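You operate a simulated robot arm through the tools that you are given. There is no shell and no other tool. Be economical: measure what you need, move in short steps, check, and stop when the job is done.

The job below is to be done with a simulated two-armed robot. You get a single attempt, and the scene is never put back.

Task
Pick up the purple scoop with one hand, pass it to the other hand and put it on the shelf of the small steel table.
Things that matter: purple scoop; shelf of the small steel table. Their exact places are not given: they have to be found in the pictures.

It is judged by the outcome, as a careful person would: the job done as asked, and still so three seconds after it is handed in. It fails if anything else is knocked over, pushed out of place, dropped, spilled or broken.

Robot
Two 6-joint arms with two-finger grippers on one trunk, on a base that drives. Base frame: it is fixed to the floor where the robot stands at the start and does not move with it; the origin is under the middle of the robot, x ahead of it, y to its left, z up. Readings come in mm, degrees, newtons and seconds.
The left shoulder is at the start at [70, 148, 1408], the right one opposite. With the tool pointing down near the work surface each hand reaches from about 340 to 600 mm from the robot's upright axis, wherever it stands, measured 20 degrees to its own side. Places, roughly: purple scoop [-2750, 250, 750]; shelf of the small steel table [-2500, 100, 400]. Payload 2.45 kg a hand.
The TCP of each hand is the grasp point between the finger pads, 30 mm short of the fingertips. In the tool frame z runs along the fingers and y along their closing line. Largest opening 106 mm; the body of the gripper starts 79 mm behind the TCP.
Orientation is that of the tool frame in the base frame, as a unit quaternion [w, x, y, z]. With the fingers straight down and closing along the base's y, the tool's x points along the base's -x, its y along +y and its z along -z.

Tools
- The arms move only by the tool arm_command. It takes "left_increments", "right_increments" or both (then of equal length, played together; a hand with none holds still); each is a list that holds one entry, the list of rows, each a list of 7 numbers: the shift along the tool's x, y, z in mm, then the turn, a rotation vector about the tool's x, y, z in degrees, then the finger opening in mm, from 0 to 106. In form: [[[tx, ty, tz, rx, ry, rz, jaw], ...]]. A call has 1 to 8 rows; each row is the pose to reach, as a shift and turn from the pose commanded when the call began, along the tool's axes at that moment. Rows are played at 5 a second. More than 50 mm and 8.6 degrees between two rows, or a gripper value outside its range, and nothing of the call is played. Where a pose cannot be reached the arm comes as near as it can. A force on the tool above 40 N (or 10 N above the force at the start of the call, whichever is more), or a blocked arm, ends the call early, and 0.2 s more pass. Each finger travels about 72 mm/s and halts on what it meets, pressing with about 23 N; the grip force reading is that of the motor and also rises with nothing between the fingers. The clock runs only during rows and for 0.2 s after the last one: add rows that repeat a pose to give the fingers time. It gives the time, the measured TCP pose, the force on the tool (base axes), the opening and the grip force at its end, in the units of the frame above (readings bear some noise), with the torque about the TCP (base axes, N m) and any sound that the robot's microphone picked up.
- Cameras (640 x 400 px; columns grow to the right, rows downward): "scene" is now at [130.3, -16.3, 1633.5]; the picture's right is [-0.11, -0.99, 0.00], its down [-0.75, 0.09, -0.66] and it looks along [0.65, -0.07, -0.75] (base axes); focal length 261 px, centre (320, 200). "left" rides on the left gripper at [76, 2, -106] in its tool frame; the picture's right is [-0.02, 1.00, 0.00], its down [-0.78, -0.02, -0.62] and it looks along [-0.62, -0.01, 0.78] (tool axes); focal length 247 px, centre (320, 200). "right" rides on the right gripper at [76, -2, -106] in its tool frame; the picture's right is [0.02, 1.00, 0.00], its down [-0.78, 0.02, -0.62] and it looks along [-0.62, 0.01, 0.78] (tool axes); focal length 247 px, centre (320, 200).
- grab_frame(camera): a new picture of that camera. It takes no simulated time.
- move_column(by): slides the trunk up (or, below 0, down) by that many mm; the arms and the scene camera ride with it, the base frame stays. It gives what a move gives, with no picture.
- base_move(legs): drives the robot by 1 to 6 legs, each [ahead, left, turn to the left] in mm, mm and degrees, along the robot's own axes; the way and the turn of a leg run together, so that a leg with both is an arc; at most 1500 mm and 180 degrees a leg. The arms and the cameras ride along, it lands a little off, and it stops where it bumps. It gives what a move gives.
- pan_tilt(pan, tilt): turns the head with the scene camera to pan (to the left, within 86 degrees either way) and tilt (down, from -29 to 69), counted from straight ahead of the robot. It gives what a move gives.
- probe_pixels(camera, pixels): for up to 12 pixels [column, row] of the newest picture of that camera ("zoom" is the newest enlarged one), the place [x, y, z] in the base frame of the surface seen there, good to about 2 mm, but the place of the scene camera against the robot may be out by one fixed shift of up to 25 mm in any direction. It takes no simulated time.
- inspect(camera, box): a new picture of the part [left, top, right, bottom] of that camera's present view, enlarged. It takes no simulated time.
- close_job(): hands the job in; it is judged then, once.

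Keep the steps short. Do not move on a guess: measure, check each grasp and each placing, and mend mistakes. In all there are 90 turns and 92 pictures (those below and enlarged ones count). Leave the grippers open and the arms clear of the work at the hand-in unless told otherwise, and finish with a single line.

The tools are called after "Emit:" as a command line: name --argument value ..., lists and objects as JSON in quotes. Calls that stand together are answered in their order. arm_command: Moves the arms, as the interface text tells. Its arguments: {"type":"object","properties":{"left_increments":{"type":"array"},"right_increments":{"type":"array"}},"required":[]} The other tools are called the same way: move_column (by) slides the trunk up or down; base_move (legs) drives the base; pan_tilt (pan, tilt) turns the head that bears the scene camera; grab_frame (camera) takes a picture; probe_pixels (camera, pixels) gives the place of the surface under pixels of a picture; inspect (camera, box) takes an enlarged picture of a part of a camera's view; close_job () hands the job in.

At the start:

```text
clock: 0.0
left_ee_pos: [466.7, 207.4, 990.1]
left_orientation: [0.0, 0.001, 1.0, 0.0]
left_contact_force: [0.2, 0.5, 0.1]
left_ft_torque: [-0.01, 0.01, -0.01]
left_grip_width: 106.1
left_grasp_force: 0.1
right_ee_pos: [503.6, -161.1, 1032.6]
right_orientation: [0.001, 0.0, 1.0, 0.0]
right_contact_force: [-0.1, -0.5, 0.1]
right_ft_torque: [-0.01, -0.01, 0.0]
right_grip_width: 105.9
right_grasp_force: 0.1
trunk travel left (down, up): [-881.0, 59.0]
robot x, y, heading: [0.2, -5.0, -0.0]
head pan, tilt: [-6.5, 48.9]
```

scene: 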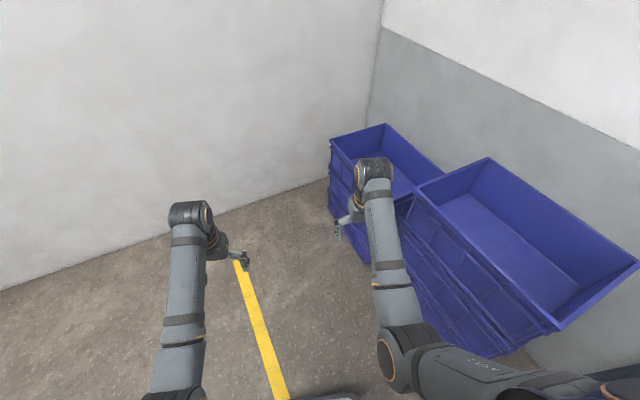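
right: 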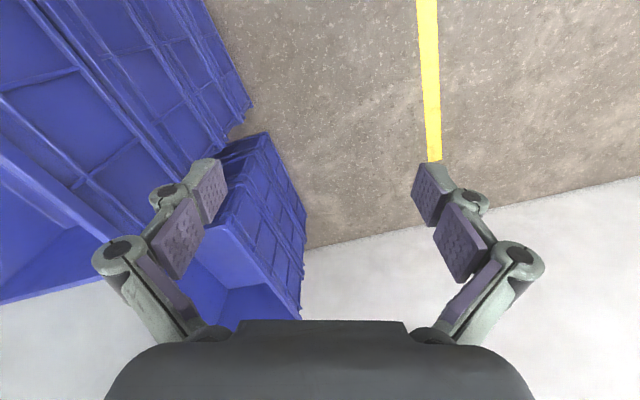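
left: 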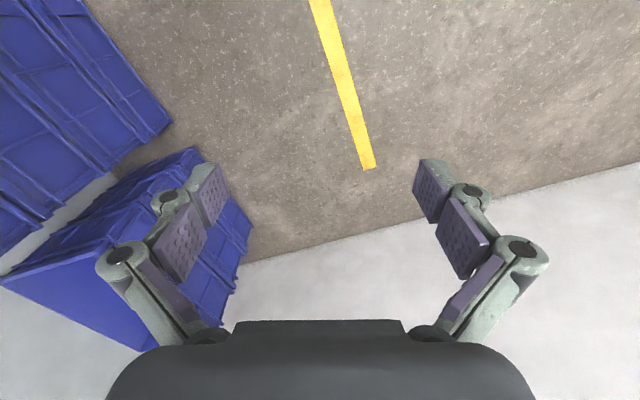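

Crates stand ahead on the right and there is a wall ahead; the work is behind me. First I look left to see whether a turn to the left is free.

Emit:
pan_tilt --pan 86 --tilt 35

Emit:
grab_frame --camera "scene"

```text
clock: 1.7
left_ee_pos: [464.9, 207.4, 990.2]
left_orientation: [0.0, 0.0, 1.0, 0.0]
left_contact_force: [-0.1, -0.2, -0.1]
left_ft_torque: [-0.01, 0.0, -0.01]
left_grip_width: 106.1
left_grasp_force: 0.1
right_ee_pos: [503.1, -161.1, 1032.5]
right_orientation: [0.001, 0.0, 1.0, 0.0]
right_contact_force: [-0.3, 0.1, 1.0]
right_ft_torque: [-0.02, -0.02, 0.03]
right_grip_width: 106.0
right_grasp_force: 0.1
trunk travel left (down, up): [-881.0, 59.0]
robot x, y, heading: [-0.2, -0.4, -0.1]
head pan, tilt: [85.9, 35.0]
```

```text
88 pictures are left
```

scene: 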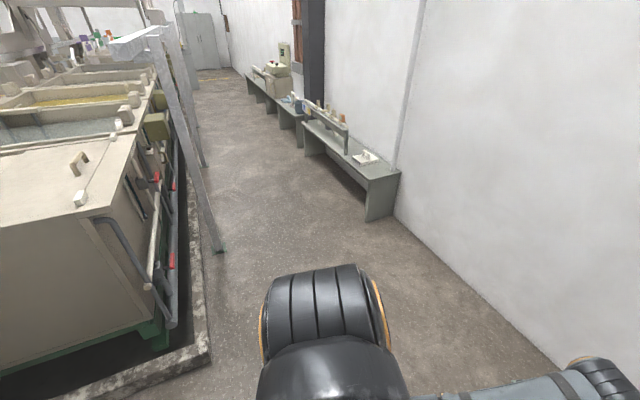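

To the left there's a corridor, with a machine at the back left. I measure how close it and the wall are.

Emit:
probe_pixels --camera "scene" --pixels '[[212, 350], [105, 215], [40, 160], [220, 250], [50, 390], [500, 330], [380, 215], [10, 200]]'

Emit:
pan_tilt --pan -86 --tilt 35

Emit:
grab_frame --camera "scene"

```text
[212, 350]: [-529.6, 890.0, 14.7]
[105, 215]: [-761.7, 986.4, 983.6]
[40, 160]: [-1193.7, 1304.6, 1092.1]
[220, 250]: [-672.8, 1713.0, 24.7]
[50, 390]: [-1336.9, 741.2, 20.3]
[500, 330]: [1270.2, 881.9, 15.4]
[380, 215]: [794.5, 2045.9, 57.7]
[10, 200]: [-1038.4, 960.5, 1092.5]
```

```text
clock: 4.3
left_ee_pos: [466.8, 208.1, 989.4]
left_orientation: [0.0, -0.001, 1.0, 0.0]
left_contact_force: [0.3, 0.2, 0.5]
left_ft_torque: [0.01, 0.0, -0.03]
left_grip_width: 106.1
left_grasp_force: 0.0
right_ee_pos: [503.3, -162.1, 1033.1]
right_orientation: [0.0, -0.001, 1.0, 0.0]
right_contact_force: [-0.1, -0.8, 0.1]
right_ft_torque: [0.01, 0.0, -0.01]
right_grip_width: 106.0
right_grasp_force: 0.0
trunk travel left (down, up): [-881.0, 59.0]
robot x, y, heading: [1.1, -0.4, -0.2]
head pan, tilt: [-85.9, 35.0]
```

```text
87 pictures are left
```

scene: 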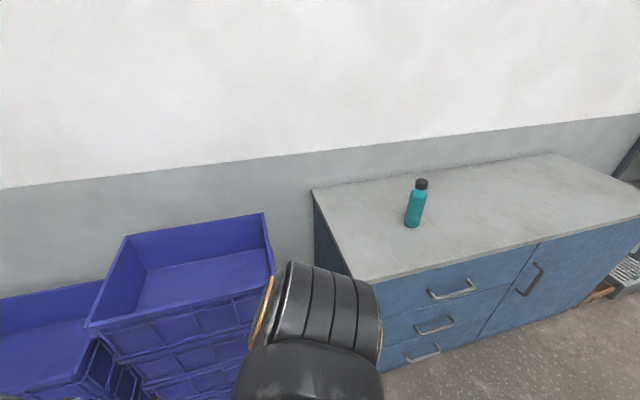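

The nearest obstacle on the left is about 1 m off; the arms reach about 0.6 m. Turning left in place by 170° is free.

Emit:
base_move --legs '[[0, 0, 90], [0, 0, 88]]'

Emit:
pan_tilt --pan 0 --tilt 25

Emit:
grab_frame --camera "scene"

```text
clock: 12.4
left_ee_pos: [-462.5, -218.2, 989.0]
left_orientation: [0.0, 1.0, 0.012, 0.0]
left_contact_force: [0.0, 1.0, -0.8]
left_ft_torque: [-0.01, 0.04, 0.02]
left_grip_width: 106.0
left_grasp_force: 0.1
right_ee_pos: [-507.1, 149.4, 1033.9]
right_orientation: [0.0, 1.0, 0.012, 0.0]
right_contact_force: [0.4, -0.5, 1.3]
right_ft_torque: [-0.01, 0.01, -0.01]
right_grip_width: 106.0
right_grasp_force: 0.0
trunk travel left (down, up): [-881.0, 59.0]
robot x, y, heading: [-3.3, 1.5, -178.6]
head pan, tilt: [-85.9, 35.0]
```

```text
clock: 14.0
left_ee_pos: [-459.8, -218.7, 990.6]
left_orientation: [0.001, 1.0, 0.013, 0.0]
left_contact_force: [1.0, 0.8, 0.4]
left_ft_torque: [0.0, -0.01, 0.01]
left_grip_width: 106.0
left_grasp_force: 0.0
right_ee_pos: [-507.7, 148.5, 1031.9]
right_orientation: [0.001, 1.0, 0.012, 0.001]
right_contact_force: [-0.1, -0.3, 0.3]
right_ft_torque: [-0.01, -0.03, 0.01]
right_grip_width: 106.0
right_grasp_force: 0.1
trunk travel left (down, up): [-881.0, 59.0]
robot x, y, heading: [2.4, -0.2, -178.6]
head pan, tilt: [0.0, 25.0]
```

```text
86 pictures are left
```

scene: 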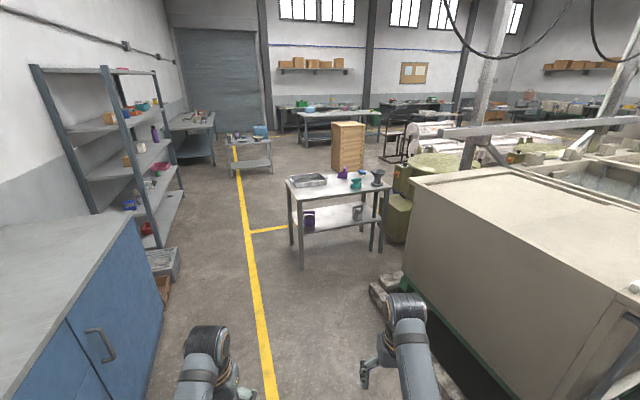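

The small steel table with a lower shelf is ahead at about (337, 205). I enlarge it.

Emit:
inspect --camera "scene" --box '[270, 150, 410, 275]'

Emit:
probe_pixels --camera "scene" --pixels '[[343, 173], [300, 199], [385, 189], [290, 180], [303, 264], [335, 225], [378, 276], [400, 235], [428, 182], [390, 310]]'

```text
3.20 times, centred on (340, 212) of scene
```

zoom: 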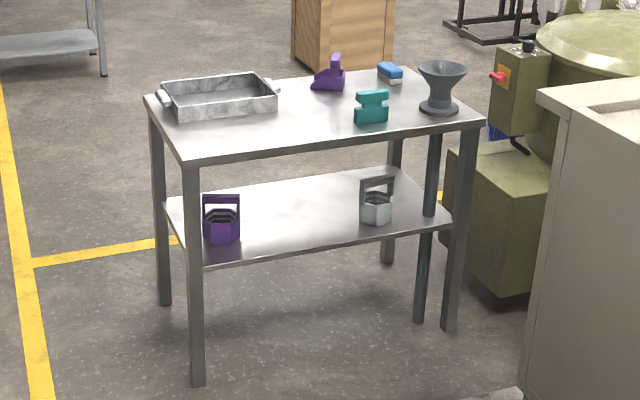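

```text
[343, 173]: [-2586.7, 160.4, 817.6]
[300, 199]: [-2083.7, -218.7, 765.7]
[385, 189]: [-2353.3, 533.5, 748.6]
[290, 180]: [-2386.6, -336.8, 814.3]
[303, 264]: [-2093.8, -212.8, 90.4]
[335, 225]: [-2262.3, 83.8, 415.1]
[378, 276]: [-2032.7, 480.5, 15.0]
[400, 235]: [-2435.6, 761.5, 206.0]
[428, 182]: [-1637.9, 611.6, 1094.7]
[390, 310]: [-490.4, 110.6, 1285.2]
```

The table has a purple scoop on top (around 343, 173), and its lower shelf holds purple and white cups. I drive 1200 mm nearer for better looks.

Emit:
base_move --legs '[[1200, 0, 0]]'

Emit:
pan_tilt --pan 0 --tilt 40

Emit:
grab_frame --camera "scene"

Emit:
inspect --camera "scene" --box '[220, 50, 460, 200]'

```text
clock: 20.2
left_ee_pos: [-1688.0, -233.6, 989.9]
left_orientation: [0.0, 1.0, 0.005, 0.0]
left_contact_force: [-0.3, 0.4, 0.7]
left_ft_torque: [-0.01, 0.0, -0.02]
left_grip_width: 106.1
left_grasp_force: 0.1
right_ee_pos: [-1728.6, 137.1, 1032.2]
right_orientation: [0.001, 1.0, 0.004, 0.0]
right_contact_force: [-0.5, -0.2, 0.8]
right_ft_torque: [-0.01, -0.01, 0.02]
right_grip_width: 105.9
right_grasp_force: 0.0
trunk travel left (down, up): [-881.0, 59.0]
robot x, y, heading: [-1225.6, -20.4, -179.8]
head pan, tilt: [0.0, 25.0]
```

```text
clock: 20.9
left_ee_pos: [-1689.0, -232.6, 989.7]
left_orientation: [0.001, 1.0, 0.005, 0.0]
left_contact_force: [0.7, -0.5, 0.0]
left_ft_torque: [0.03, -0.02, -0.01]
left_grip_width: 106.0
left_grasp_force: 0.1
right_ee_pos: [-1728.5, 135.4, 1033.5]
right_orientation: [0.0, 1.0, 0.004, 0.0]
right_contact_force: [0.4, 0.8, 0.1]
right_ft_torque: [0.01, -0.01, 0.02]
right_grip_width: 106.0
right_grasp_force: 0.1
trunk travel left (down, up): [-881.0, 59.0]
robot x, y, heading: [-1224.6, -25.1, -179.5]
head pan, tilt: [0.0, 40.0]
```

```text
84 pictures are left
```

scene: 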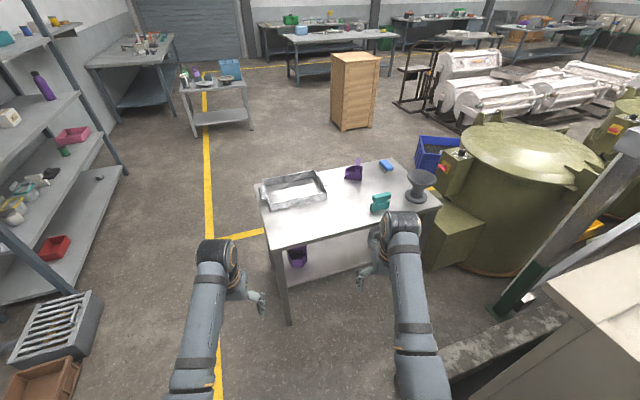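

```text
2.67 times, centred on (340, 125) of scene
```

zoom: 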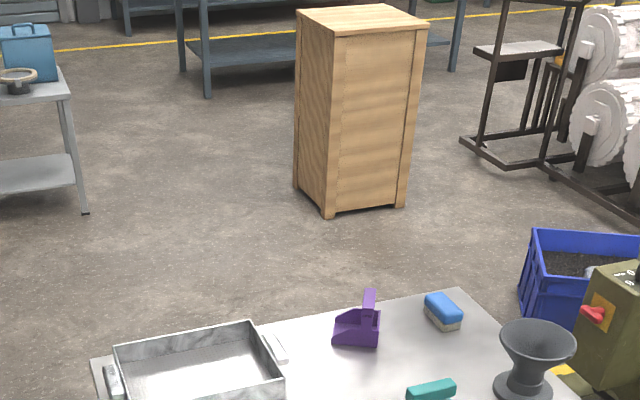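

Behind the table there is open floor; the scoop lies near the table's back edge. I measure the table corners, the scoop and the obstacles behind.

Emit:
probe_pixels --camera "scene" --pixels '[[276, 249], [436, 208], [398, 162], [259, 185], [354, 172], [346, 178], [343, 127], [372, 126], [421, 172], [382, 202], [420, 178], [386, 164]]'

Emit:
probe_pixels --camera "scene" --pixels '[[195, 132], [250, 122], [210, 200], [335, 152], [290, 320], [310, 275], [299, 255], [125, 170], [240, 240], [430, 270]]'

```text
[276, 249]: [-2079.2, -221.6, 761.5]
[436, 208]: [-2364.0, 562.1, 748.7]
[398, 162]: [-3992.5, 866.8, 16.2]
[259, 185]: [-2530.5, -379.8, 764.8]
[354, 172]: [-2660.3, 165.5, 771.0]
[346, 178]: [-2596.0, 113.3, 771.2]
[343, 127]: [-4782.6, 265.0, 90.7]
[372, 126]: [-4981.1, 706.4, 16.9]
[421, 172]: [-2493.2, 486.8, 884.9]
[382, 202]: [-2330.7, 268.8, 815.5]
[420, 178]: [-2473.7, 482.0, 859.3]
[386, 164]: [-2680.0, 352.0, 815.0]
```

```text
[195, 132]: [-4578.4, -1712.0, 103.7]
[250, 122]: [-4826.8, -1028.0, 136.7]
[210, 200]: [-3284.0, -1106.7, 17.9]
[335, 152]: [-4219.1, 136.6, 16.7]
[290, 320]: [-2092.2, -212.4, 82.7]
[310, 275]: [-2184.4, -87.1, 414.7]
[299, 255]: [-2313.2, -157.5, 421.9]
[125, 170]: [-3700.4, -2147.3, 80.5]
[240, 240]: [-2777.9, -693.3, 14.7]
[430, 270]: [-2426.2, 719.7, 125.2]
```

Plan: drive round the table's left end and work from behind. I check clearance on my left.

Emit:
probe_pixels --camera "scene" --pixels '[[95, 295], [75, 365], [55, 300], [5, 230], [60, 130], [110, 180]]'

Emit:
pan_tilt --pan 60 --tilt 40

Emit:
grab_frame --camera "scene"

```text
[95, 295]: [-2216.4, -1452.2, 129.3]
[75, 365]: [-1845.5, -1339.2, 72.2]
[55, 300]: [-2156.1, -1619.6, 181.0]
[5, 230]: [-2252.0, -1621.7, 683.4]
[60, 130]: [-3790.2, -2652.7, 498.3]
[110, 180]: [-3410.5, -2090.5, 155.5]
```

```text
clock: 22.2
left_ee_pos: [-1687.9, -232.6, 989.9]
left_orientation: [0.0, 1.0, 0.005, 0.0]
left_contact_force: [-1.0, 0.1, -0.3]
left_ft_torque: [-0.01, -0.01, 0.01]
left_grip_width: 106.3
left_grasp_force: 0.0
right_ee_pos: [-1729.0, 136.8, 1033.1]
right_orientation: [-0.001, 1.0, 0.004, 0.0]
right_contact_force: [-0.9, -0.1, -0.3]
right_ft_torque: [0.03, -0.01, 0.0]
right_grip_width: 106.1
right_grasp_force: 0.1
trunk travel left (down, up): [-881.0, 59.0]
robot x, y, heading: [-1226.3, -21.6, -179.7]
head pan, tilt: [60.0, 40.0]
```

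```text
82 pictures are left
```

scene: 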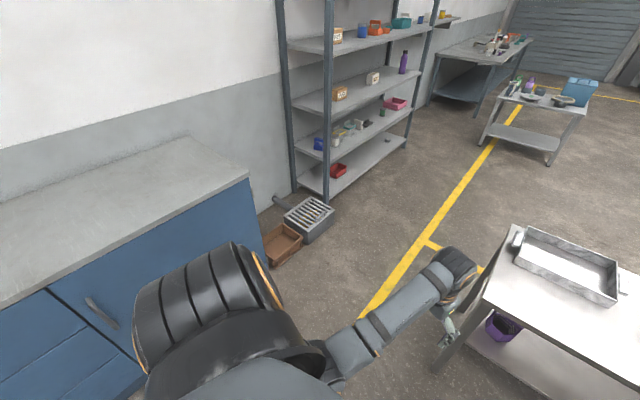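

Emit:
probe_pixels --camera "scene" --pixels '[[248, 177], [258, 225], [50, 290], [300, 240]]'

```text
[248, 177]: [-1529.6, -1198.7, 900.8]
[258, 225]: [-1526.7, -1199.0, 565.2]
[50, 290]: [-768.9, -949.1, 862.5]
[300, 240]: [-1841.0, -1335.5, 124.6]
```

Gap between the table (y −380 at worst) and the box (y −1340): I go through at y about −850.

Emit:
base_move --legs '[[300, 430, 0], [475, 400, 0], [1350, 0, 0]]'

```text
clock: 34.8
left_ee_pos: [-3811.7, -1063.0, 989.6]
left_orientation: [0.0, 1.0, -0.003, 0.0]
left_contact_force: [-0.3, -0.1, 0.5]
left_ft_torque: [0.03, 0.0, 0.02]
left_grip_width: 105.6
left_grasp_force: 0.0
right_ee_pos: [-3846.4, -693.4, 1032.3]
right_orientation: [0.0, 1.0, -0.004, 0.0]
right_contact_force: [0.4, 0.6, -0.2]
right_ft_torque: [0.0, 0.0, 0.01]
right_grip_width: 105.9
right_grasp_force: 0.0
trunk travel left (down, up): [-881.0, 59.0]
robot x, y, heading: [-3340.4, -859.7, 179.6]
head pan, tilt: [60.0, 40.0]
```

Now I turn right to face the table's back, and step sideways to stand behind it.

Emit:
base_move --legs '[[0, 0, -80], [0, 0, -80.3], [180, 520, 0]]'

Emit:
pan_tilt --pan 0 --tilt 45

Emit:
grab_frame --camera "scene"

```text
clock: 44.7
left_ee_pos: [-3010.9, 49.7, 988.7]
left_orientation: [-0.001, -0.187, 0.982, -0.001]
left_contact_force: [-0.9, 0.4, -0.5]
left_ft_torque: [0.02, 0.0, 0.06]
left_grip_width: 106.1
left_grasp_force: 0.1
right_ee_pos: [-2840.1, -279.6, 1033.0]
right_orientation: [0.0, -0.186, 0.983, 0.0]
right_contact_force: [-0.1, 0.2, -0.6]
right_ft_torque: [0.02, -0.04, 0.02]
right_grip_width: 106.1
right_grasp_force: 0.0
trunk travel left (down, up): [-881.0, 59.0]
robot x, y, heading: [-3369.0, -310.3, 21.5]
head pan, tilt: [60.0, 40.0]
```

```text
clock: 46.0
left_ee_pos: [-3010.1, 50.4, 989.9]
left_orientation: [0.0, -0.187, 0.982, 0.0]
left_contact_force: [0.2, -0.3, 0.1]
left_ft_torque: [-0.01, 0.06, -0.05]
left_grip_width: 106.1
left_grasp_force: 0.2
right_ee_pos: [-2839.2, -279.9, 1033.8]
right_orientation: [-0.001, -0.186, 0.982, 0.0]
right_contact_force: [0.5, -0.7, 0.0]
right_ft_torque: [0.0, -0.01, 0.0]
right_grip_width: 106.1
right_grasp_force: 0.1
trunk travel left (down, up): [-881.0, 59.0]
robot x, y, heading: [-3365.3, -313.4, 21.5]
head pan, tilt: [0.0, 45.0]
```

```text
81 pictures are left
```

scene: 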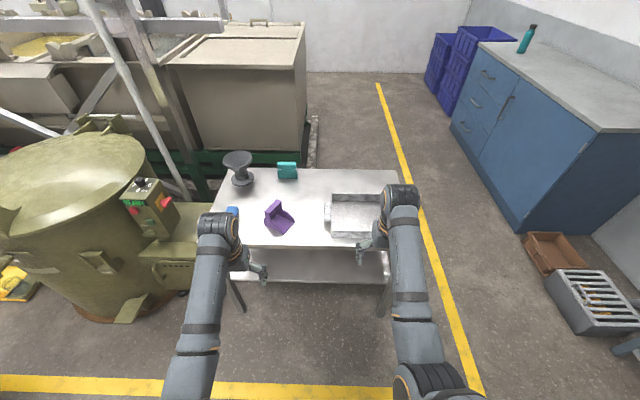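

Emit:
inspect --camera "scene" --box '[200, 180, 400, 305]'

Emit:
inspect --camera "scene" --box '[250, 190, 310, 240]'

Emit:
probe_pixels --camera "zoom" --pixels '[[320, 200], [270, 200], [300, 260], [400, 320], [470, 280], [320, 360], [250, 130], [400, 160], [150, 340], [100, 120]]'

```text
3.20 times, centred on (300, 242) of scene
```

zoom: 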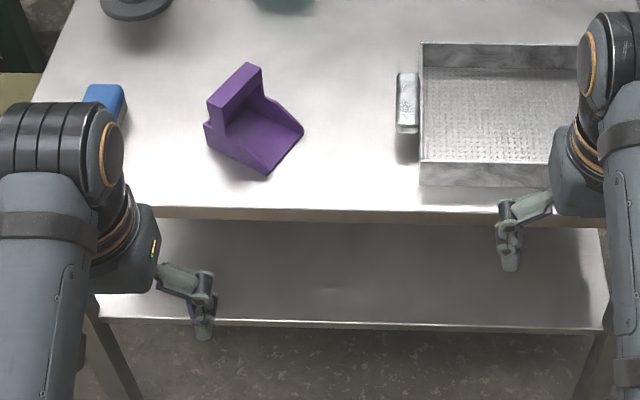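

```text
8.00 times, centred on (280, 215) of scene
```

zoom: 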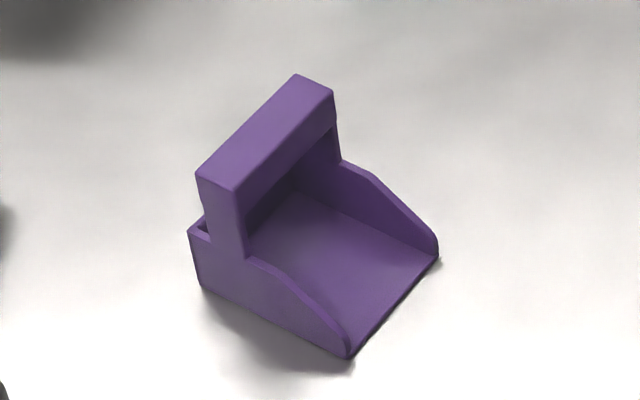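

```text
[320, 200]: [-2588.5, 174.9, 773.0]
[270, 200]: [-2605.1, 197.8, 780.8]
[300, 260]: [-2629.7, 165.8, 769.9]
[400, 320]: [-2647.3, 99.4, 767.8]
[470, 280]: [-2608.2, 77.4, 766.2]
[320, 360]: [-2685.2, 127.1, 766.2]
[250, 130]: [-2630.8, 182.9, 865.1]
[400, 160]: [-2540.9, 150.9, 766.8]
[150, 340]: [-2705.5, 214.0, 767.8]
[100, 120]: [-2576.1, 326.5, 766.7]
```

The scoop is a pan with an upright bridge handle. I measure the bar, walls, shelf and edges.

Emit:
probe_pixels --camera "zoom" --pixels '[[205, 172], [300, 80], [235, 182], [328, 97], [270, 130], [200, 280], [345, 350], [432, 255], [195, 232], [230, 235], [333, 150], [225, 210]]'

Emit:
probe_pixels --camera "scene" --pixels '[[300, 280], [360, 281], [300, 262], [300, 244], [300, 246], [270, 280], [385, 282], [390, 279], [232, 276], [310, 250], [355, 252], [336, 268]]'

```text
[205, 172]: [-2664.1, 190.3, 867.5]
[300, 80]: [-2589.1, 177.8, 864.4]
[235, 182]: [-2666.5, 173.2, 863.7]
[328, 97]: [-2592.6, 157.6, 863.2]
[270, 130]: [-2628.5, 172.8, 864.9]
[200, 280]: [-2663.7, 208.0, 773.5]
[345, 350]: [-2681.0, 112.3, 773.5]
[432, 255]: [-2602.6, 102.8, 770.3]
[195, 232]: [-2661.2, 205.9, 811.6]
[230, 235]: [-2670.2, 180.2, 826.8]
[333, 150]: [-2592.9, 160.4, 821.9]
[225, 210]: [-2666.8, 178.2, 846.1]
```

```text
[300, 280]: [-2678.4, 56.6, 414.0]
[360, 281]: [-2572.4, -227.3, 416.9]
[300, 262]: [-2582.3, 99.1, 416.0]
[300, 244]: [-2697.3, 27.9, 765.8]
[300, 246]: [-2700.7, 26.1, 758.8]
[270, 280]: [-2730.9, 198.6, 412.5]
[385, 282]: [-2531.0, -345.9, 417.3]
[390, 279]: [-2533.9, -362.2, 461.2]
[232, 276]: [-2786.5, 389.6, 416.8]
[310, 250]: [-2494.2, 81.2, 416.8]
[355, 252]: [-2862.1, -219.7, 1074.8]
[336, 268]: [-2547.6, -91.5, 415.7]
```

Bar: centre about (−2628, 175, 865), length ~80 mm, running at −11°, pan opening to my right. I'll pick with the left hand. Drive 300 mm ahead, hands being well above the table.

Emit:
base_move --legs '[[290, 0, 0]]'

Emit:
pan_tilt --pan 0 --tilt 60

Emit:
grab_frame --camera "scene"

Emit:
grab_frame --camera "left"

```text
clock: 48.0
left_ee_pos: [-2735.7, 156.5, 991.3]
left_orientation: [0.001, -0.185, 0.983, 0.001]
left_contact_force: [0.2, 0.0, 1.2]
left_ft_torque: [0.03, 0.0, 0.0]
left_grip_width: 105.8
left_grasp_force: 0.0
right_ee_pos: [-2567.1, -173.8, 1034.0]
right_orientation: [0.001, -0.185, 0.983, 0.0]
right_contact_force: [-0.5, -0.5, 0.8]
right_ft_torque: [-0.01, 0.0, -0.01]
right_grip_width: 105.9
right_grasp_force: 0.1
trunk travel left (down, up): [-881.0, 59.0]
robot x, y, heading: [-3095.7, -204.1, 21.2]
head pan, tilt: [0.0, 45.0]
```

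```text
clock: 48.8
left_ee_pos: [-2733.4, 157.7, 990.5]
left_orientation: [-0.001, -0.185, 0.983, 0.0]
left_contact_force: [-0.3, -1.2, -0.2]
left_ft_torque: [0.03, 0.02, 0.03]
left_grip_width: 106.0
left_grasp_force: 0.0
right_ee_pos: [-2565.5, -172.1, 1032.4]
right_orientation: [0.0, -0.184, 0.983, 0.001]
right_contact_force: [0.7, 0.4, 0.5]
right_ft_torque: [0.0, -0.01, -0.02]
right_grip_width: 106.1
right_grasp_force: 0.1
trunk travel left (down, up): [-881.0, 59.0]
robot x, y, heading: [-3093.4, -204.1, 21.3]
head pan, tilt: [0.0, 60.0]
```

```text
78 pictures are left
```

scene: 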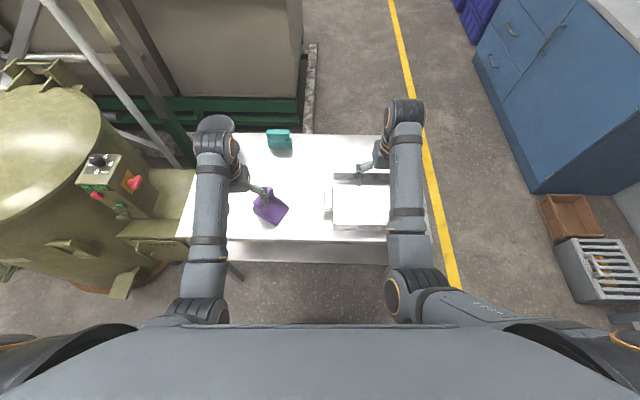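

```text
77 pictures are left
```

left: 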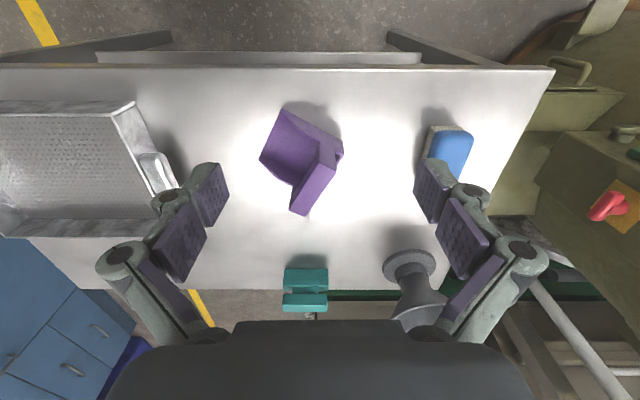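

The left wrist camera sees the scoop. I enlarge it and measure the bar from this camera.

Emit:
inspect --camera "left" --box '[240, 90, 368, 225]'

```text
2.96 times, centred on (304, 158) of left
```

zoom: 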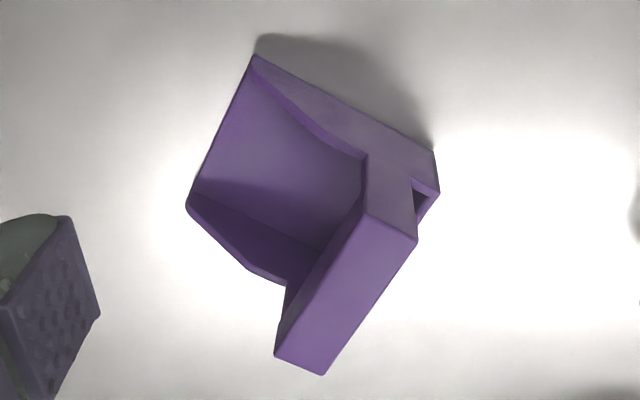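

Emit:
probe_pixels --camera "zoom" --pixels '[[368, 218], [412, 240], [280, 350], [322, 370], [345, 295], [410, 185], [368, 175], [255, 60], [192, 205], [432, 155], [500, 150], [330, 270]]'

```text
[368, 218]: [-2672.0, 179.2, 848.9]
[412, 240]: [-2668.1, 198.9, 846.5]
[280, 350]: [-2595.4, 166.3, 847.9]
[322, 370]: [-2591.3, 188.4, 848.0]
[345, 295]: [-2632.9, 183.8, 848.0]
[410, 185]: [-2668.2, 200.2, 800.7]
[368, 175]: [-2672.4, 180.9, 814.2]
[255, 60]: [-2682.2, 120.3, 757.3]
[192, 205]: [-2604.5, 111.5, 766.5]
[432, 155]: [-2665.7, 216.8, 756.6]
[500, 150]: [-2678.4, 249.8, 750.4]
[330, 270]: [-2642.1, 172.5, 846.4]
```

From the wrist camera: bar top at z 848, table 750 (scene camera is off ~16 mm in z, ~8 in y). The bar runs at −9°; I'll grip near its far end (−2605, 179). First move above it and turn 30°.

Emit:
arm_command --left_increments '[[[-32, -7, 0, 0, 0, 7.6, 106], [-64, -13.5, 0, 0, 0, 15.2, 106], [-96, -20, 0, 0, 0, 22.8, 106], [-127.4, -26.8, 0, 0, 0, 30.3, 106], [-127.4, -26.8, 0, 0, 0, 30.3, 106], [-127.4, -26.8, 0, 0, 0, 30.3, 106]]]'

Emit:
inspect --camera "left" --box '[160, 40, 480, 340]'

```text
clock: 50.2
left_ee_pos: [-2606.5, 179.3, 989.8]
left_orientation: [0.0, 0.078, 0.997, 0.0]
left_contact_force: [-0.4, -0.5, 0.0]
left_ft_torque: [0.02, 0.01, -0.02]
left_grip_width: 106.0
left_grasp_force: 0.1
right_ee_pos: [-2564.5, -172.9, 1033.3]
right_orientation: [-0.001, -0.184, 0.983, 0.0]
right_contact_force: [-0.7, 0.2, -0.4]
right_ft_torque: [0.08, 0.0, 0.01]
right_grip_width: 106.1
right_grasp_force: 0.1
trunk travel left (down, up): [-881.0, 59.0]
robot x, y, heading: [-3097.6, -204.7, 21.3]
head pan, tilt: [0.0, 60.0]
```

```text
1.33 times, centred on (320, 190) of left
```

zoom: 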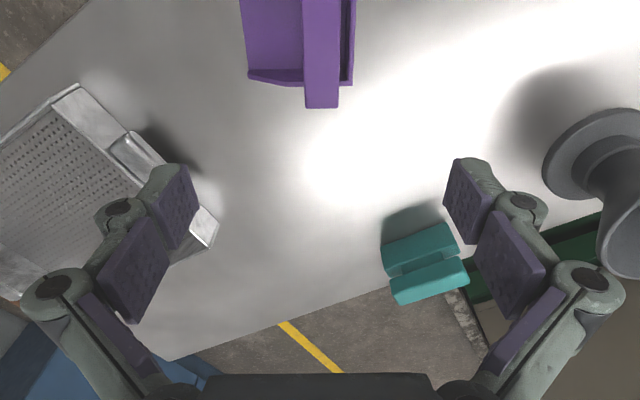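

The bar stands straight in the view, centred. I recheck its place.

Emit:
probe_pixels --camera "zoom" --pixels '[[309, 100], [335, 100], [306, 40], [336, 40], [322, 104], [350, 60], [275, 75]]'

```text
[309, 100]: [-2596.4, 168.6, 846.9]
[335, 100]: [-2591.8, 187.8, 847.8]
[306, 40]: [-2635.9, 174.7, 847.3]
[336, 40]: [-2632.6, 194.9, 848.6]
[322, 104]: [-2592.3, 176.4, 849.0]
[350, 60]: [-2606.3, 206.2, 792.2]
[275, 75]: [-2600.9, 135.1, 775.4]
```

Descend 147 mm with open fingers, halting at bar height.

Emit:
arm_command --left_increments '[[[0, 0, 45, 0, 0, 0, 106], [0, 0, 90, 0, 0, 0, 90], [0, 0, 125, 0, 0, 0, 80], [0, 0, 147, 0, 0, 0, 70], [0, 0, 147, 0, 0, 0, 70], [0, 0, 147, 0, 0, 0, 60]]]'

Emit:
grab_frame --camera "left"

```text
clock: 51.6
left_ee_pos: [-2613.2, 177.9, 847.2]
left_orientation: [0.0, 0.079, 0.997, 0.001]
left_contact_force: [0.7, -0.9, 0.1]
left_ft_torque: [-0.03, 0.01, -0.01]
left_grip_width: 60.2
left_grasp_force: 0.0
left hand out of reach, approached as far as the arm can: row 4, 5, 6
right_ee_pos: [-2564.3, -174.9, 1031.7]
right_orientation: [-0.001, -0.184, 0.983, 0.0]
right_contact_force: [0.2, -0.9, -0.4]
right_ft_torque: [0.0, 0.0, 0.0]
right_grip_width: 105.9
right_grasp_force: 0.1
trunk travel left (down, up): [-881.0, 59.0]
robot x, y, heading: [-3092.1, -205.8, 21.3]
head pan, tilt: [0.0, 60.0]
```

```text
74 pictures are left
```

left: 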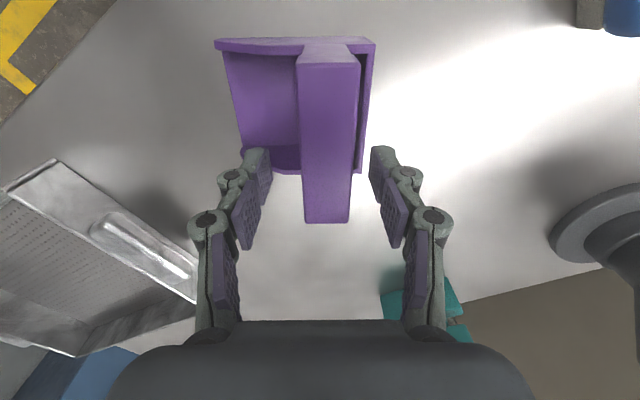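

The arm is at its reach limit at (−2613, 178, 847). I go up 100 mm, lower the trunk by 100 mm and come back for better reach.

Emit:
arm_command --left_increments '[[[0, 0, -50, 0, 0, 0, 60], [0, 0, -100, 0, 0, 0, 60], [0, 0, -130, 0, 0, 0, 60], [0, 0, -130, 0, 0, 0, 60]]]'

Emit:
move_column --by -110

```text
clock: 52.6
left_ee_pos: [-2615.6, 175.2, 977.4]
left_orientation: [0.0, 0.078, 0.997, 0.0]
left_contact_force: [-0.3, 0.4, -0.1]
left_ft_torque: [0.0, -0.02, -0.01]
left_grip_width: 60.0
left_grasp_force: 0.0
right_ee_pos: [-2565.3, -172.3, 1032.4]
right_orientation: [0.0, -0.185, 0.983, -0.001]
right_contact_force: [0.5, -0.7, -0.6]
right_ft_torque: [0.03, -0.02, 0.01]
right_grip_width: 106.1
right_grasp_force: 0.0
trunk travel left (down, up): [-881.0, 59.0]
robot x, y, heading: [-3095.9, -208.6, 21.5]
head pan, tilt: [0.0, 60.0]
```

```text
clock: 54.0
left_ee_pos: [-2614.6, 176.3, 866.3]
left_orientation: [-0.001, 0.079, 0.997, 0.0]
left_contact_force: [-0.3, -0.2, 0.2]
left_ft_torque: [0.02, 0.04, -0.05]
left_grip_width: 60.0
left_grasp_force: 0.1
right_ee_pos: [-2564.9, -173.4, 923.4]
right_orientation: [0.001, -0.185, 0.983, 0.0]
right_contact_force: [0.3, -0.3, 0.5]
right_ft_torque: [0.06, -0.02, 0.0]
right_grip_width: 106.1
right_grasp_force: 0.2
trunk travel left (down, up): [-771.0, 169.0]
robot x, y, heading: [-3091.1, -207.9, 21.5]
head pan, tilt: [0.0, 60.0]
```

Now the corrected descent to (−2605, 180, 842).

Emit:
arm_command --left_increments '[[[-8.9, 5, 0, 0, 0, 0, 60], [-8.9, 5, 24, 0, 0, 0, 60], [-8.9, 5, 24, 0, 0, 0, 60]]]'

Emit:
grab_frame --camera "left"

```text
clock: 54.8
left_ee_pos: [-2603.2, 178.6, 843.5]
left_orientation: [0.0, 0.078, 0.997, 0.0]
left_contact_force: [-0.2, -0.2, -0.3]
left_ft_torque: [-0.05, -0.02, -0.02]
left_grip_width: 59.9
left_grasp_force: 0.1
right_ee_pos: [-2564.8, -172.6, 922.7]
right_orientation: [-0.001, -0.185, 0.983, 0.0]
right_contact_force: [-0.2, 0.3, 0.3]
right_ft_torque: [0.01, 0.0, 0.02]
right_grip_width: 106.1
right_grasp_force: 0.1
trunk travel left (down, up): [-771.0, 169.0]
robot x, y, heading: [-3093.0, -202.9, 21.0]
head pan, tilt: [0.0, 60.0]
```

```text
73 pictures are left
```

left: 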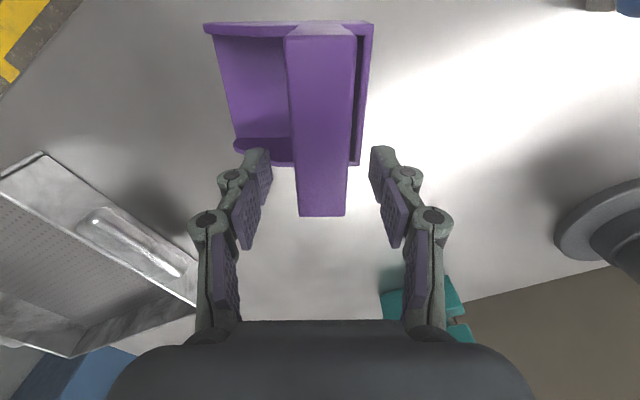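

The bar lies between the pads, near its end. Close.

Emit:
arm_command --left_increments '[[[0, 0, 0, 0, 0, 0, 30], [0, 0, 0, 0, 0, 0, 10], [0, 0, 0, 0, 0, 0, 5], [0, 0, 0, 0, 0, 0, 5]]]'

Emit:
grab_frame --camera "left"

```text
clock: 55.8
left_ee_pos: [-2604.1, 178.4, 841.6]
left_orientation: [0.0, 0.079, 0.997, 0.0]
left_contact_force: [-0.2, -0.2, 0.4]
left_ft_torque: [0.0, -0.01, -0.02]
left_grip_width: 24.5
left_grasp_force: 23.0
right_ee_pos: [-2564.8, -173.1, 922.9]
right_orientation: [0.0, -0.184, 0.983, 0.0]
right_contact_force: [-0.2, 0.5, -0.1]
right_ft_torque: [0.03, -0.04, 0.0]
right_grip_width: 106.3
right_grasp_force: 0.2
trunk travel left (down, up): [-771.0, 169.0]
robot x, y, heading: [-3090.0, -204.0, 21.2]
head pan, tilt: [0.0, 60.0]
```

```text
72 pictures are left
```

left: 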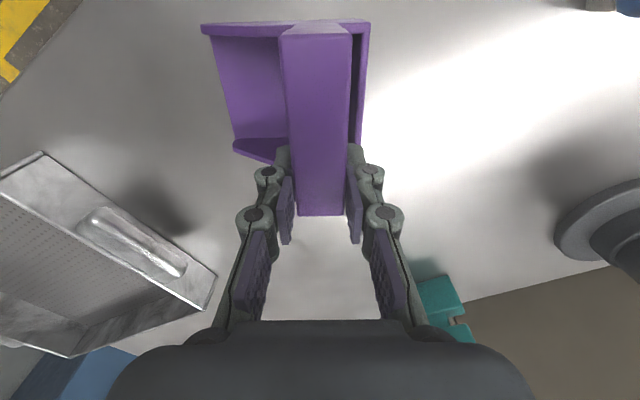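

Gripped at 24.5 mm, 23 N. Lift.

Emit:
arm_command --left_increments '[[[0, 0, -30, 0, 0, 0, 5], [0, 0, -70, 0, 0, 0, 5], [0, 0, -110, 0, 0, 0, 5], [0, 0, -150, 0, 0, 0, 5], [0, 0, -150, 0, 0, 0, 5]]]'

Emit:
grab_frame --camera "left"

```text
clock: 57.0
left_ee_pos: [-2603.7, 179.4, 991.6]
left_orientation: [0.0, 0.079, 0.997, 0.001]
left_contact_force: [0.2, 0.3, 0.4]
left_ft_torque: [-0.01, 0.01, 0.0]
left_grip_width: 4.9
left_grasp_force: 0.1
right_ee_pos: [-2565.1, -173.2, 922.8]
right_orientation: [0.001, -0.185, 0.983, 0.001]
right_contact_force: [0.1, 0.7, -0.1]
right_ft_torque: [0.0, 0.0, -0.03]
right_grip_width: 106.0
right_grasp_force: 0.1
trunk travel left (down, up): [-771.0, 169.0]
robot x, y, heading: [-3094.5, -207.3, 20.9]
head pan, tilt: [0.0, 60.0]
```

```text
71 pictures are left
```

left: 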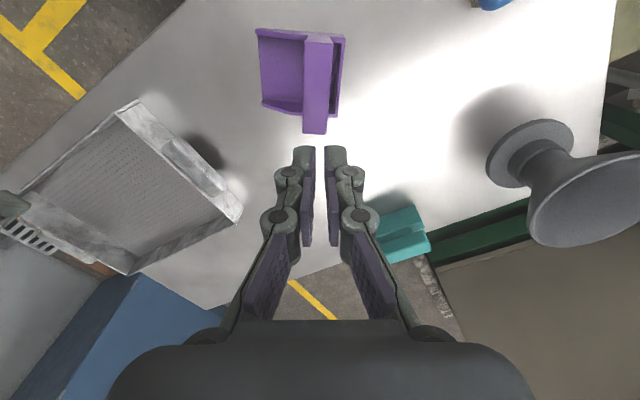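

The scoop slid out and stands on the table; the fingers are at 4.9 mm. I look closely at where it stands now.

Emit:
inspect --camera "left" --box '[230, 10, 390, 160]'

Emit:
probe_pixels --camera "left" --pixels '[[307, 130], [326, 130], [305, 45], [331, 45], [316, 128], [317, 80], [341, 42], [340, 110], [262, 106], [262, 35], [300, 60], [325, 142]]'

```text
2.67 times, centred on (310, 85) of left
```

zoom: 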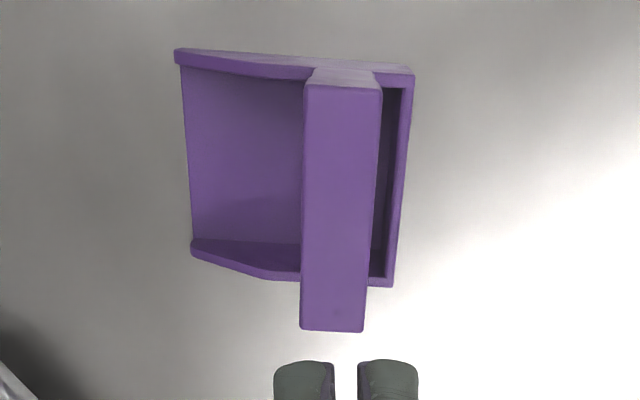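

```text
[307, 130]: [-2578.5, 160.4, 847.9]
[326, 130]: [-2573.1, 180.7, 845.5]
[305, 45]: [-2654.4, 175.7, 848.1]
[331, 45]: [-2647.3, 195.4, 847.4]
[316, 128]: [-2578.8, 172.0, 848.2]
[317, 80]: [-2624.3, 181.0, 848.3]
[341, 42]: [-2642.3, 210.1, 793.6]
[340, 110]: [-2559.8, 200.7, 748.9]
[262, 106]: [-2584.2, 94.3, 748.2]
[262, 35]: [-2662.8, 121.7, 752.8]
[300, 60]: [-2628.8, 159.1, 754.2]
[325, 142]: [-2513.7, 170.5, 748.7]
```

It slid about 17 mm along the bar while being lifted by its end. I'll grip the bar's middle instead, (−2613, 178), a bit deeper, and lift slowly. First approach.

Emit:
arm_command --left_increments '[[[9, -2.8, 0, 0, 0, 2.2, 40], [9, -2.8, 40, 0, 0, 2.2, 65], [9, -2.8, 80, 0, 0, 2.2, 65], [9, -2.8, 120, 0, 0, 2.2, 65], [9, -2.8, 145, 0, 0, 2.2, 65], [9, -2.8, 155, 0, 0, 2.2, 65], [9, -2.8, 155, 0, 0, 2.2, 65]]]'

Emit:
grab_frame --camera "left"

Emit:
inspect --camera "scene" --box '[220, 160, 320, 240]'

```text
clock: 58.6
left_ee_pos: [-2613.3, 177.0, 833.4]
left_orientation: [0.001, 0.097, 0.995, 0.0]
left_contact_force: [0.0, -0.2, -0.2]
left_ft_torque: [0.0, 0.0, 0.0]
left_grip_width: 64.8
left_grasp_force: 0.0
left hand out of reach, approached as far as the arm can: row 1
right_ee_pos: [-2564.9, -173.4, 924.0]
right_orientation: [0.0, -0.185, 0.983, 0.0]
right_contact_force: [0.2, -0.1, -0.1]
right_ft_torque: [0.0, 0.01, -0.02]
right_grip_width: 106.1
right_grasp_force: 0.0
trunk travel left (down, up): [-771.0, 169.0]
robot x, y, heading: [-3095.1, -205.1, 21.4]
head pan, tilt: [0.0, 60.0]
```

```text
69 pictures are left
```

left: 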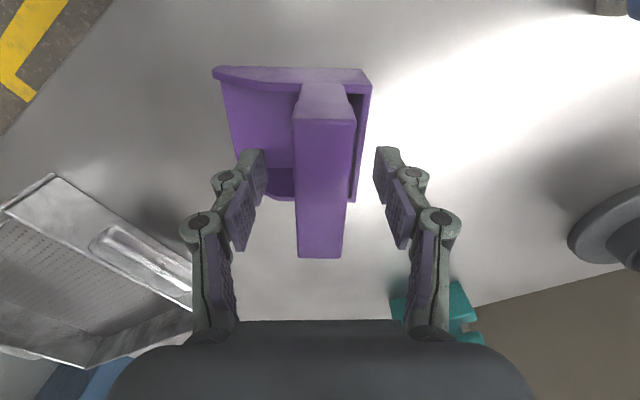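

```text
5.00 times, centred on (270, 200) of scene
```

zoom: 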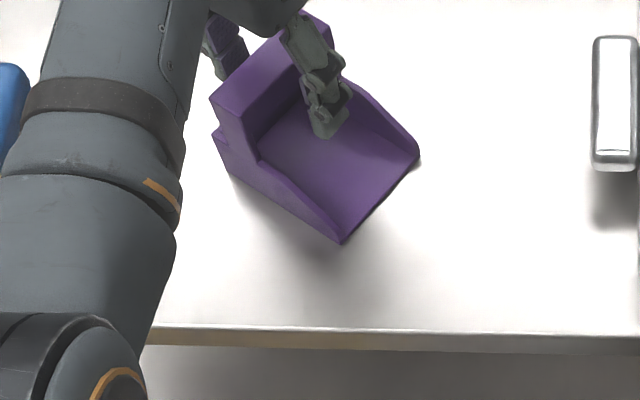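

The middle of the bar is between the fingers. Close, holding longer.

Emit:
arm_command --left_increments '[[[0, 0, 0, 0, 0, 0, 30], [0, 0, 0, 0, 0, 0, 0], [0, 0, 0, 0, 0, 0, 0], [0, 0, 0, 0, 0, 0, 0], [0, 0, 0, 0, 0, 0, 0]]]'

Emit:
arm_command --left_increments '[[[0, 0, -3, 0, 0, 0, 0], [0, 0, -6, 0, 0, 0, 0], [0, 0, -9, 0, 0, 0, 0], [0, 0, -12, 0, 0, 0, 0], [0, 0, -15, 0, 0, 0, 0]]]'

Emit:
grab_frame --camera "left"

```text
clock: 59.8
left_ee_pos: [-2613.6, 177.0, 835.3]
left_orientation: [0.0, 0.097, 0.995, 0.0]
left_contact_force: [-0.4, 0.2, -0.4]
left_ft_torque: [0.0, 0.02, 0.0]
left_grip_width: 24.4
left_grasp_force: 22.9
right_ee_pos: [-2564.8, -172.2, 923.3]
right_orientation: [0.0, -0.184, 0.983, 0.001]
right_contact_force: [-0.6, -0.1, 0.2]
right_ft_torque: [0.0, -0.02, -0.02]
right_grip_width: 106.3
right_grasp_force: 0.1
trunk travel left (down, up): [-771.0, 169.0]
robot x, y, heading: [-3093.3, -208.2, 21.2]
head pan, tilt: [0.0, 60.0]
```

```text
clock: 61.0
left_ee_pos: [-2614.2, 177.6, 852.1]
left_orientation: [0.0, 0.097, 0.995, -0.001]
left_contact_force: [0.7, 0.4, -1.2]
left_ft_torque: [0.03, -0.01, 0.01]
left_grip_width: 24.1
left_grasp_force: 22.9
right_ee_pos: [-2564.5, -173.4, 922.5]
right_orientation: [-0.001, -0.185, 0.983, 0.0]
right_contact_force: [-1.2, -0.3, -0.2]
right_ft_torque: [0.01, -0.02, 0.01]
right_grip_width: 106.2
right_grasp_force: 0.1
trunk travel left (down, up): [-771.0, 169.0]
robot x, y, heading: [-3093.4, -207.6, 21.4]
head pan, tilt: [0.0, 60.0]
```

```text
67 pictures are left
```

left: 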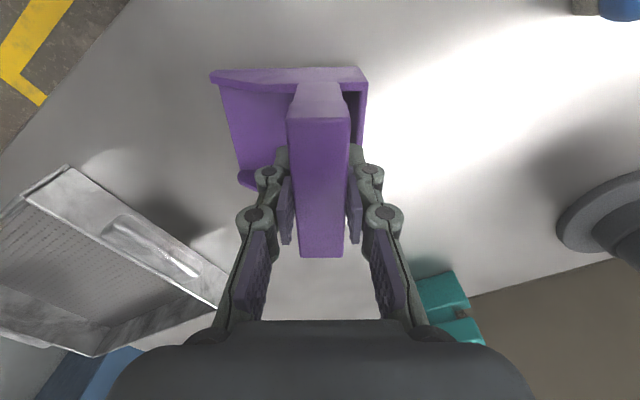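

It seems held (about 1.2 N of weight). Lift on gently.

Emit:
arm_command --left_increments '[[[0, 0, -12, 0, 0, 0, 0], [0, 0, -24, 0, 0, 0, 0], [0, 0, -36, 0, 0, 0, 0], [0, 0, -48, 0, 0, 0, 0], [0, 0, -60, 0, 0, 0, 0], [0, 0, -72, 0, 0, 0, 0], [0, 0, -84, 0, 0, 0, 0], [0, 0, -90, 0, 0, 0, 0]]]'

Emit:
grab_frame --camera "left"

```text
clock: 62.8
left_ee_pos: [-2613.8, 178.2, 942.4]
left_orientation: [-0.001, 0.097, 0.995, 0.0]
left_contact_force: [0.0, -1.1, -0.7]
left_ft_torque: [-0.04, -0.01, 0.03]
left_grip_width: 24.2
left_grasp_force: 22.9
right_ee_pos: [-2564.5, -173.1, 922.7]
right_orientation: [0.0, -0.186, 0.983, 0.0]
right_contact_force: [0.0, 0.2, 0.8]
right_ft_torque: [0.02, 0.02, 0.04]
right_grip_width: 106.1
right_grasp_force: 0.1
trunk travel left (down, up): [-771.0, 169.0]
robot x, y, heading: [-3094.0, -204.8, 21.3]
head pan, tilt: [0.0, 60.0]
```

```text
66 pictures are left
```

left: 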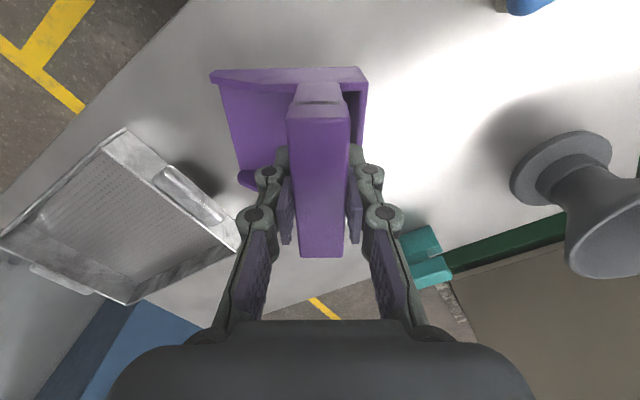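

The scoop hangs level in the left hand. I back away from the table by 420 mm to hand over in free space.

Emit:
base_move --legs '[[-420, 0, 0]]'

Emit:
arm_command --left_increments '[[[0, 0, 0, 0, 0, -8.5, 0], [0, 0, 0, 0, 0, -17, 0], [0, 0, 0, 0, 0, -25.5, 0], [0, 0, 0, 0, 0, -34, 0], [0, 0, 0, 0, 0, -42.5, 0], [0, 0, 0, 0, 0, -51, 0], [0, 0, 0, 0, 0, -59.5, 0], [0, 0, 0, 0, 0, -62, 0]]]'

Emit:
grab_frame --camera "scene"

```text
clock: 65.4
left_ee_pos: [-2996.2, 27.2, 941.2]
left_orientation: [0.0, 0.098, 0.995, 0.0]
left_contact_force: [0.0, -0.2, -0.7]
left_ft_torque: [0.01, -0.02, 0.0]
left_grip_width: 24.0
left_grasp_force: 22.6
right_ee_pos: [-2949.7, -324.8, 922.5]
right_orientation: [0.0, -0.185, 0.983, 0.0]
right_contact_force: [0.7, -0.1, 0.1]
right_ft_torque: [0.0, -0.02, 0.02]
right_grip_width: 105.9
right_grasp_force: 0.0
trunk travel left (down, up): [-771.0, 169.0]
robot x, y, heading: [-3477.4, -358.3, 21.2]
head pan, tilt: [0.0, 60.0]
```

```text
clock: 67.2
left_ee_pos: [-2998.3, 26.9, 942.3]
left_orientation: [0.001, -0.43, 0.903, 0.0]
left_contact_force: [-0.2, 0.2, -0.5]
left_ft_torque: [0.02, 0.0, -0.01]
left_grip_width: 24.2
left_grasp_force: 22.9
right_ee_pos: [-2950.8, -323.3, 923.3]
right_orientation: [0.0, -0.184, 0.983, 0.0]
right_contact_force: [-0.2, 0.0, 0.1]
right_ft_torque: [0.0, 0.01, 0.03]
right_grip_width: 105.9
right_grasp_force: 0.1
trunk travel left (down, up): [-771.0, 169.0]
robot x, y, heading: [-3475.9, -354.6, 21.1]
head pan, tilt: [0.0, 60.0]
```

```text
65 pictures are left
```

scene: 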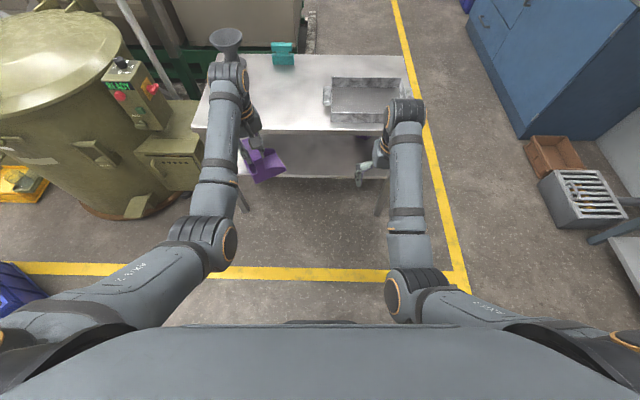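

Rotation works. Another 60°.

Emit:
arm_command --left_increments '[[[0, 0, 0, 0, 0, -8.5, 0], [0, 0, 0, 0, 0, -17, 0], [0, 0, 0, 0, 0, -25.5, 0], [0, 0, 0, 0, 0, -34, 0], [0, 0, 0, 0, 0, -42.5, 0], [0, 0, 0, 0, 0, -51, 0], [0, 0, 0, 0, 0, -59.5, 0], [0, 0, 0, 0, 0, -60, 0]]]'

```text
clock: 69.0
left_ee_pos: [-2998.5, 27.1, 942.0]
left_orientation: [0.001, 0.823, -0.568, -0.001]
left_contact_force: [0.2, 0.0, -0.9]
left_ft_torque: [-0.01, 0.0, 0.02]
left_grip_width: 24.3
left_grasp_force: 22.9
right_ee_pos: [-2950.3, -324.5, 923.2]
right_orientation: [0.0, -0.183, 0.983, 0.0]
right_contact_force: [0.4, 0.2, -0.2]
right_ft_torque: [0.04, 0.01, 0.03]
right_grip_width: 106.0
right_grasp_force: 0.0
trunk travel left (down, up): [-771.0, 169.0]
robot x, y, heading: [-3480.7, -354.6, 21.1]
head pan, tilt: [0.0, 60.0]
```

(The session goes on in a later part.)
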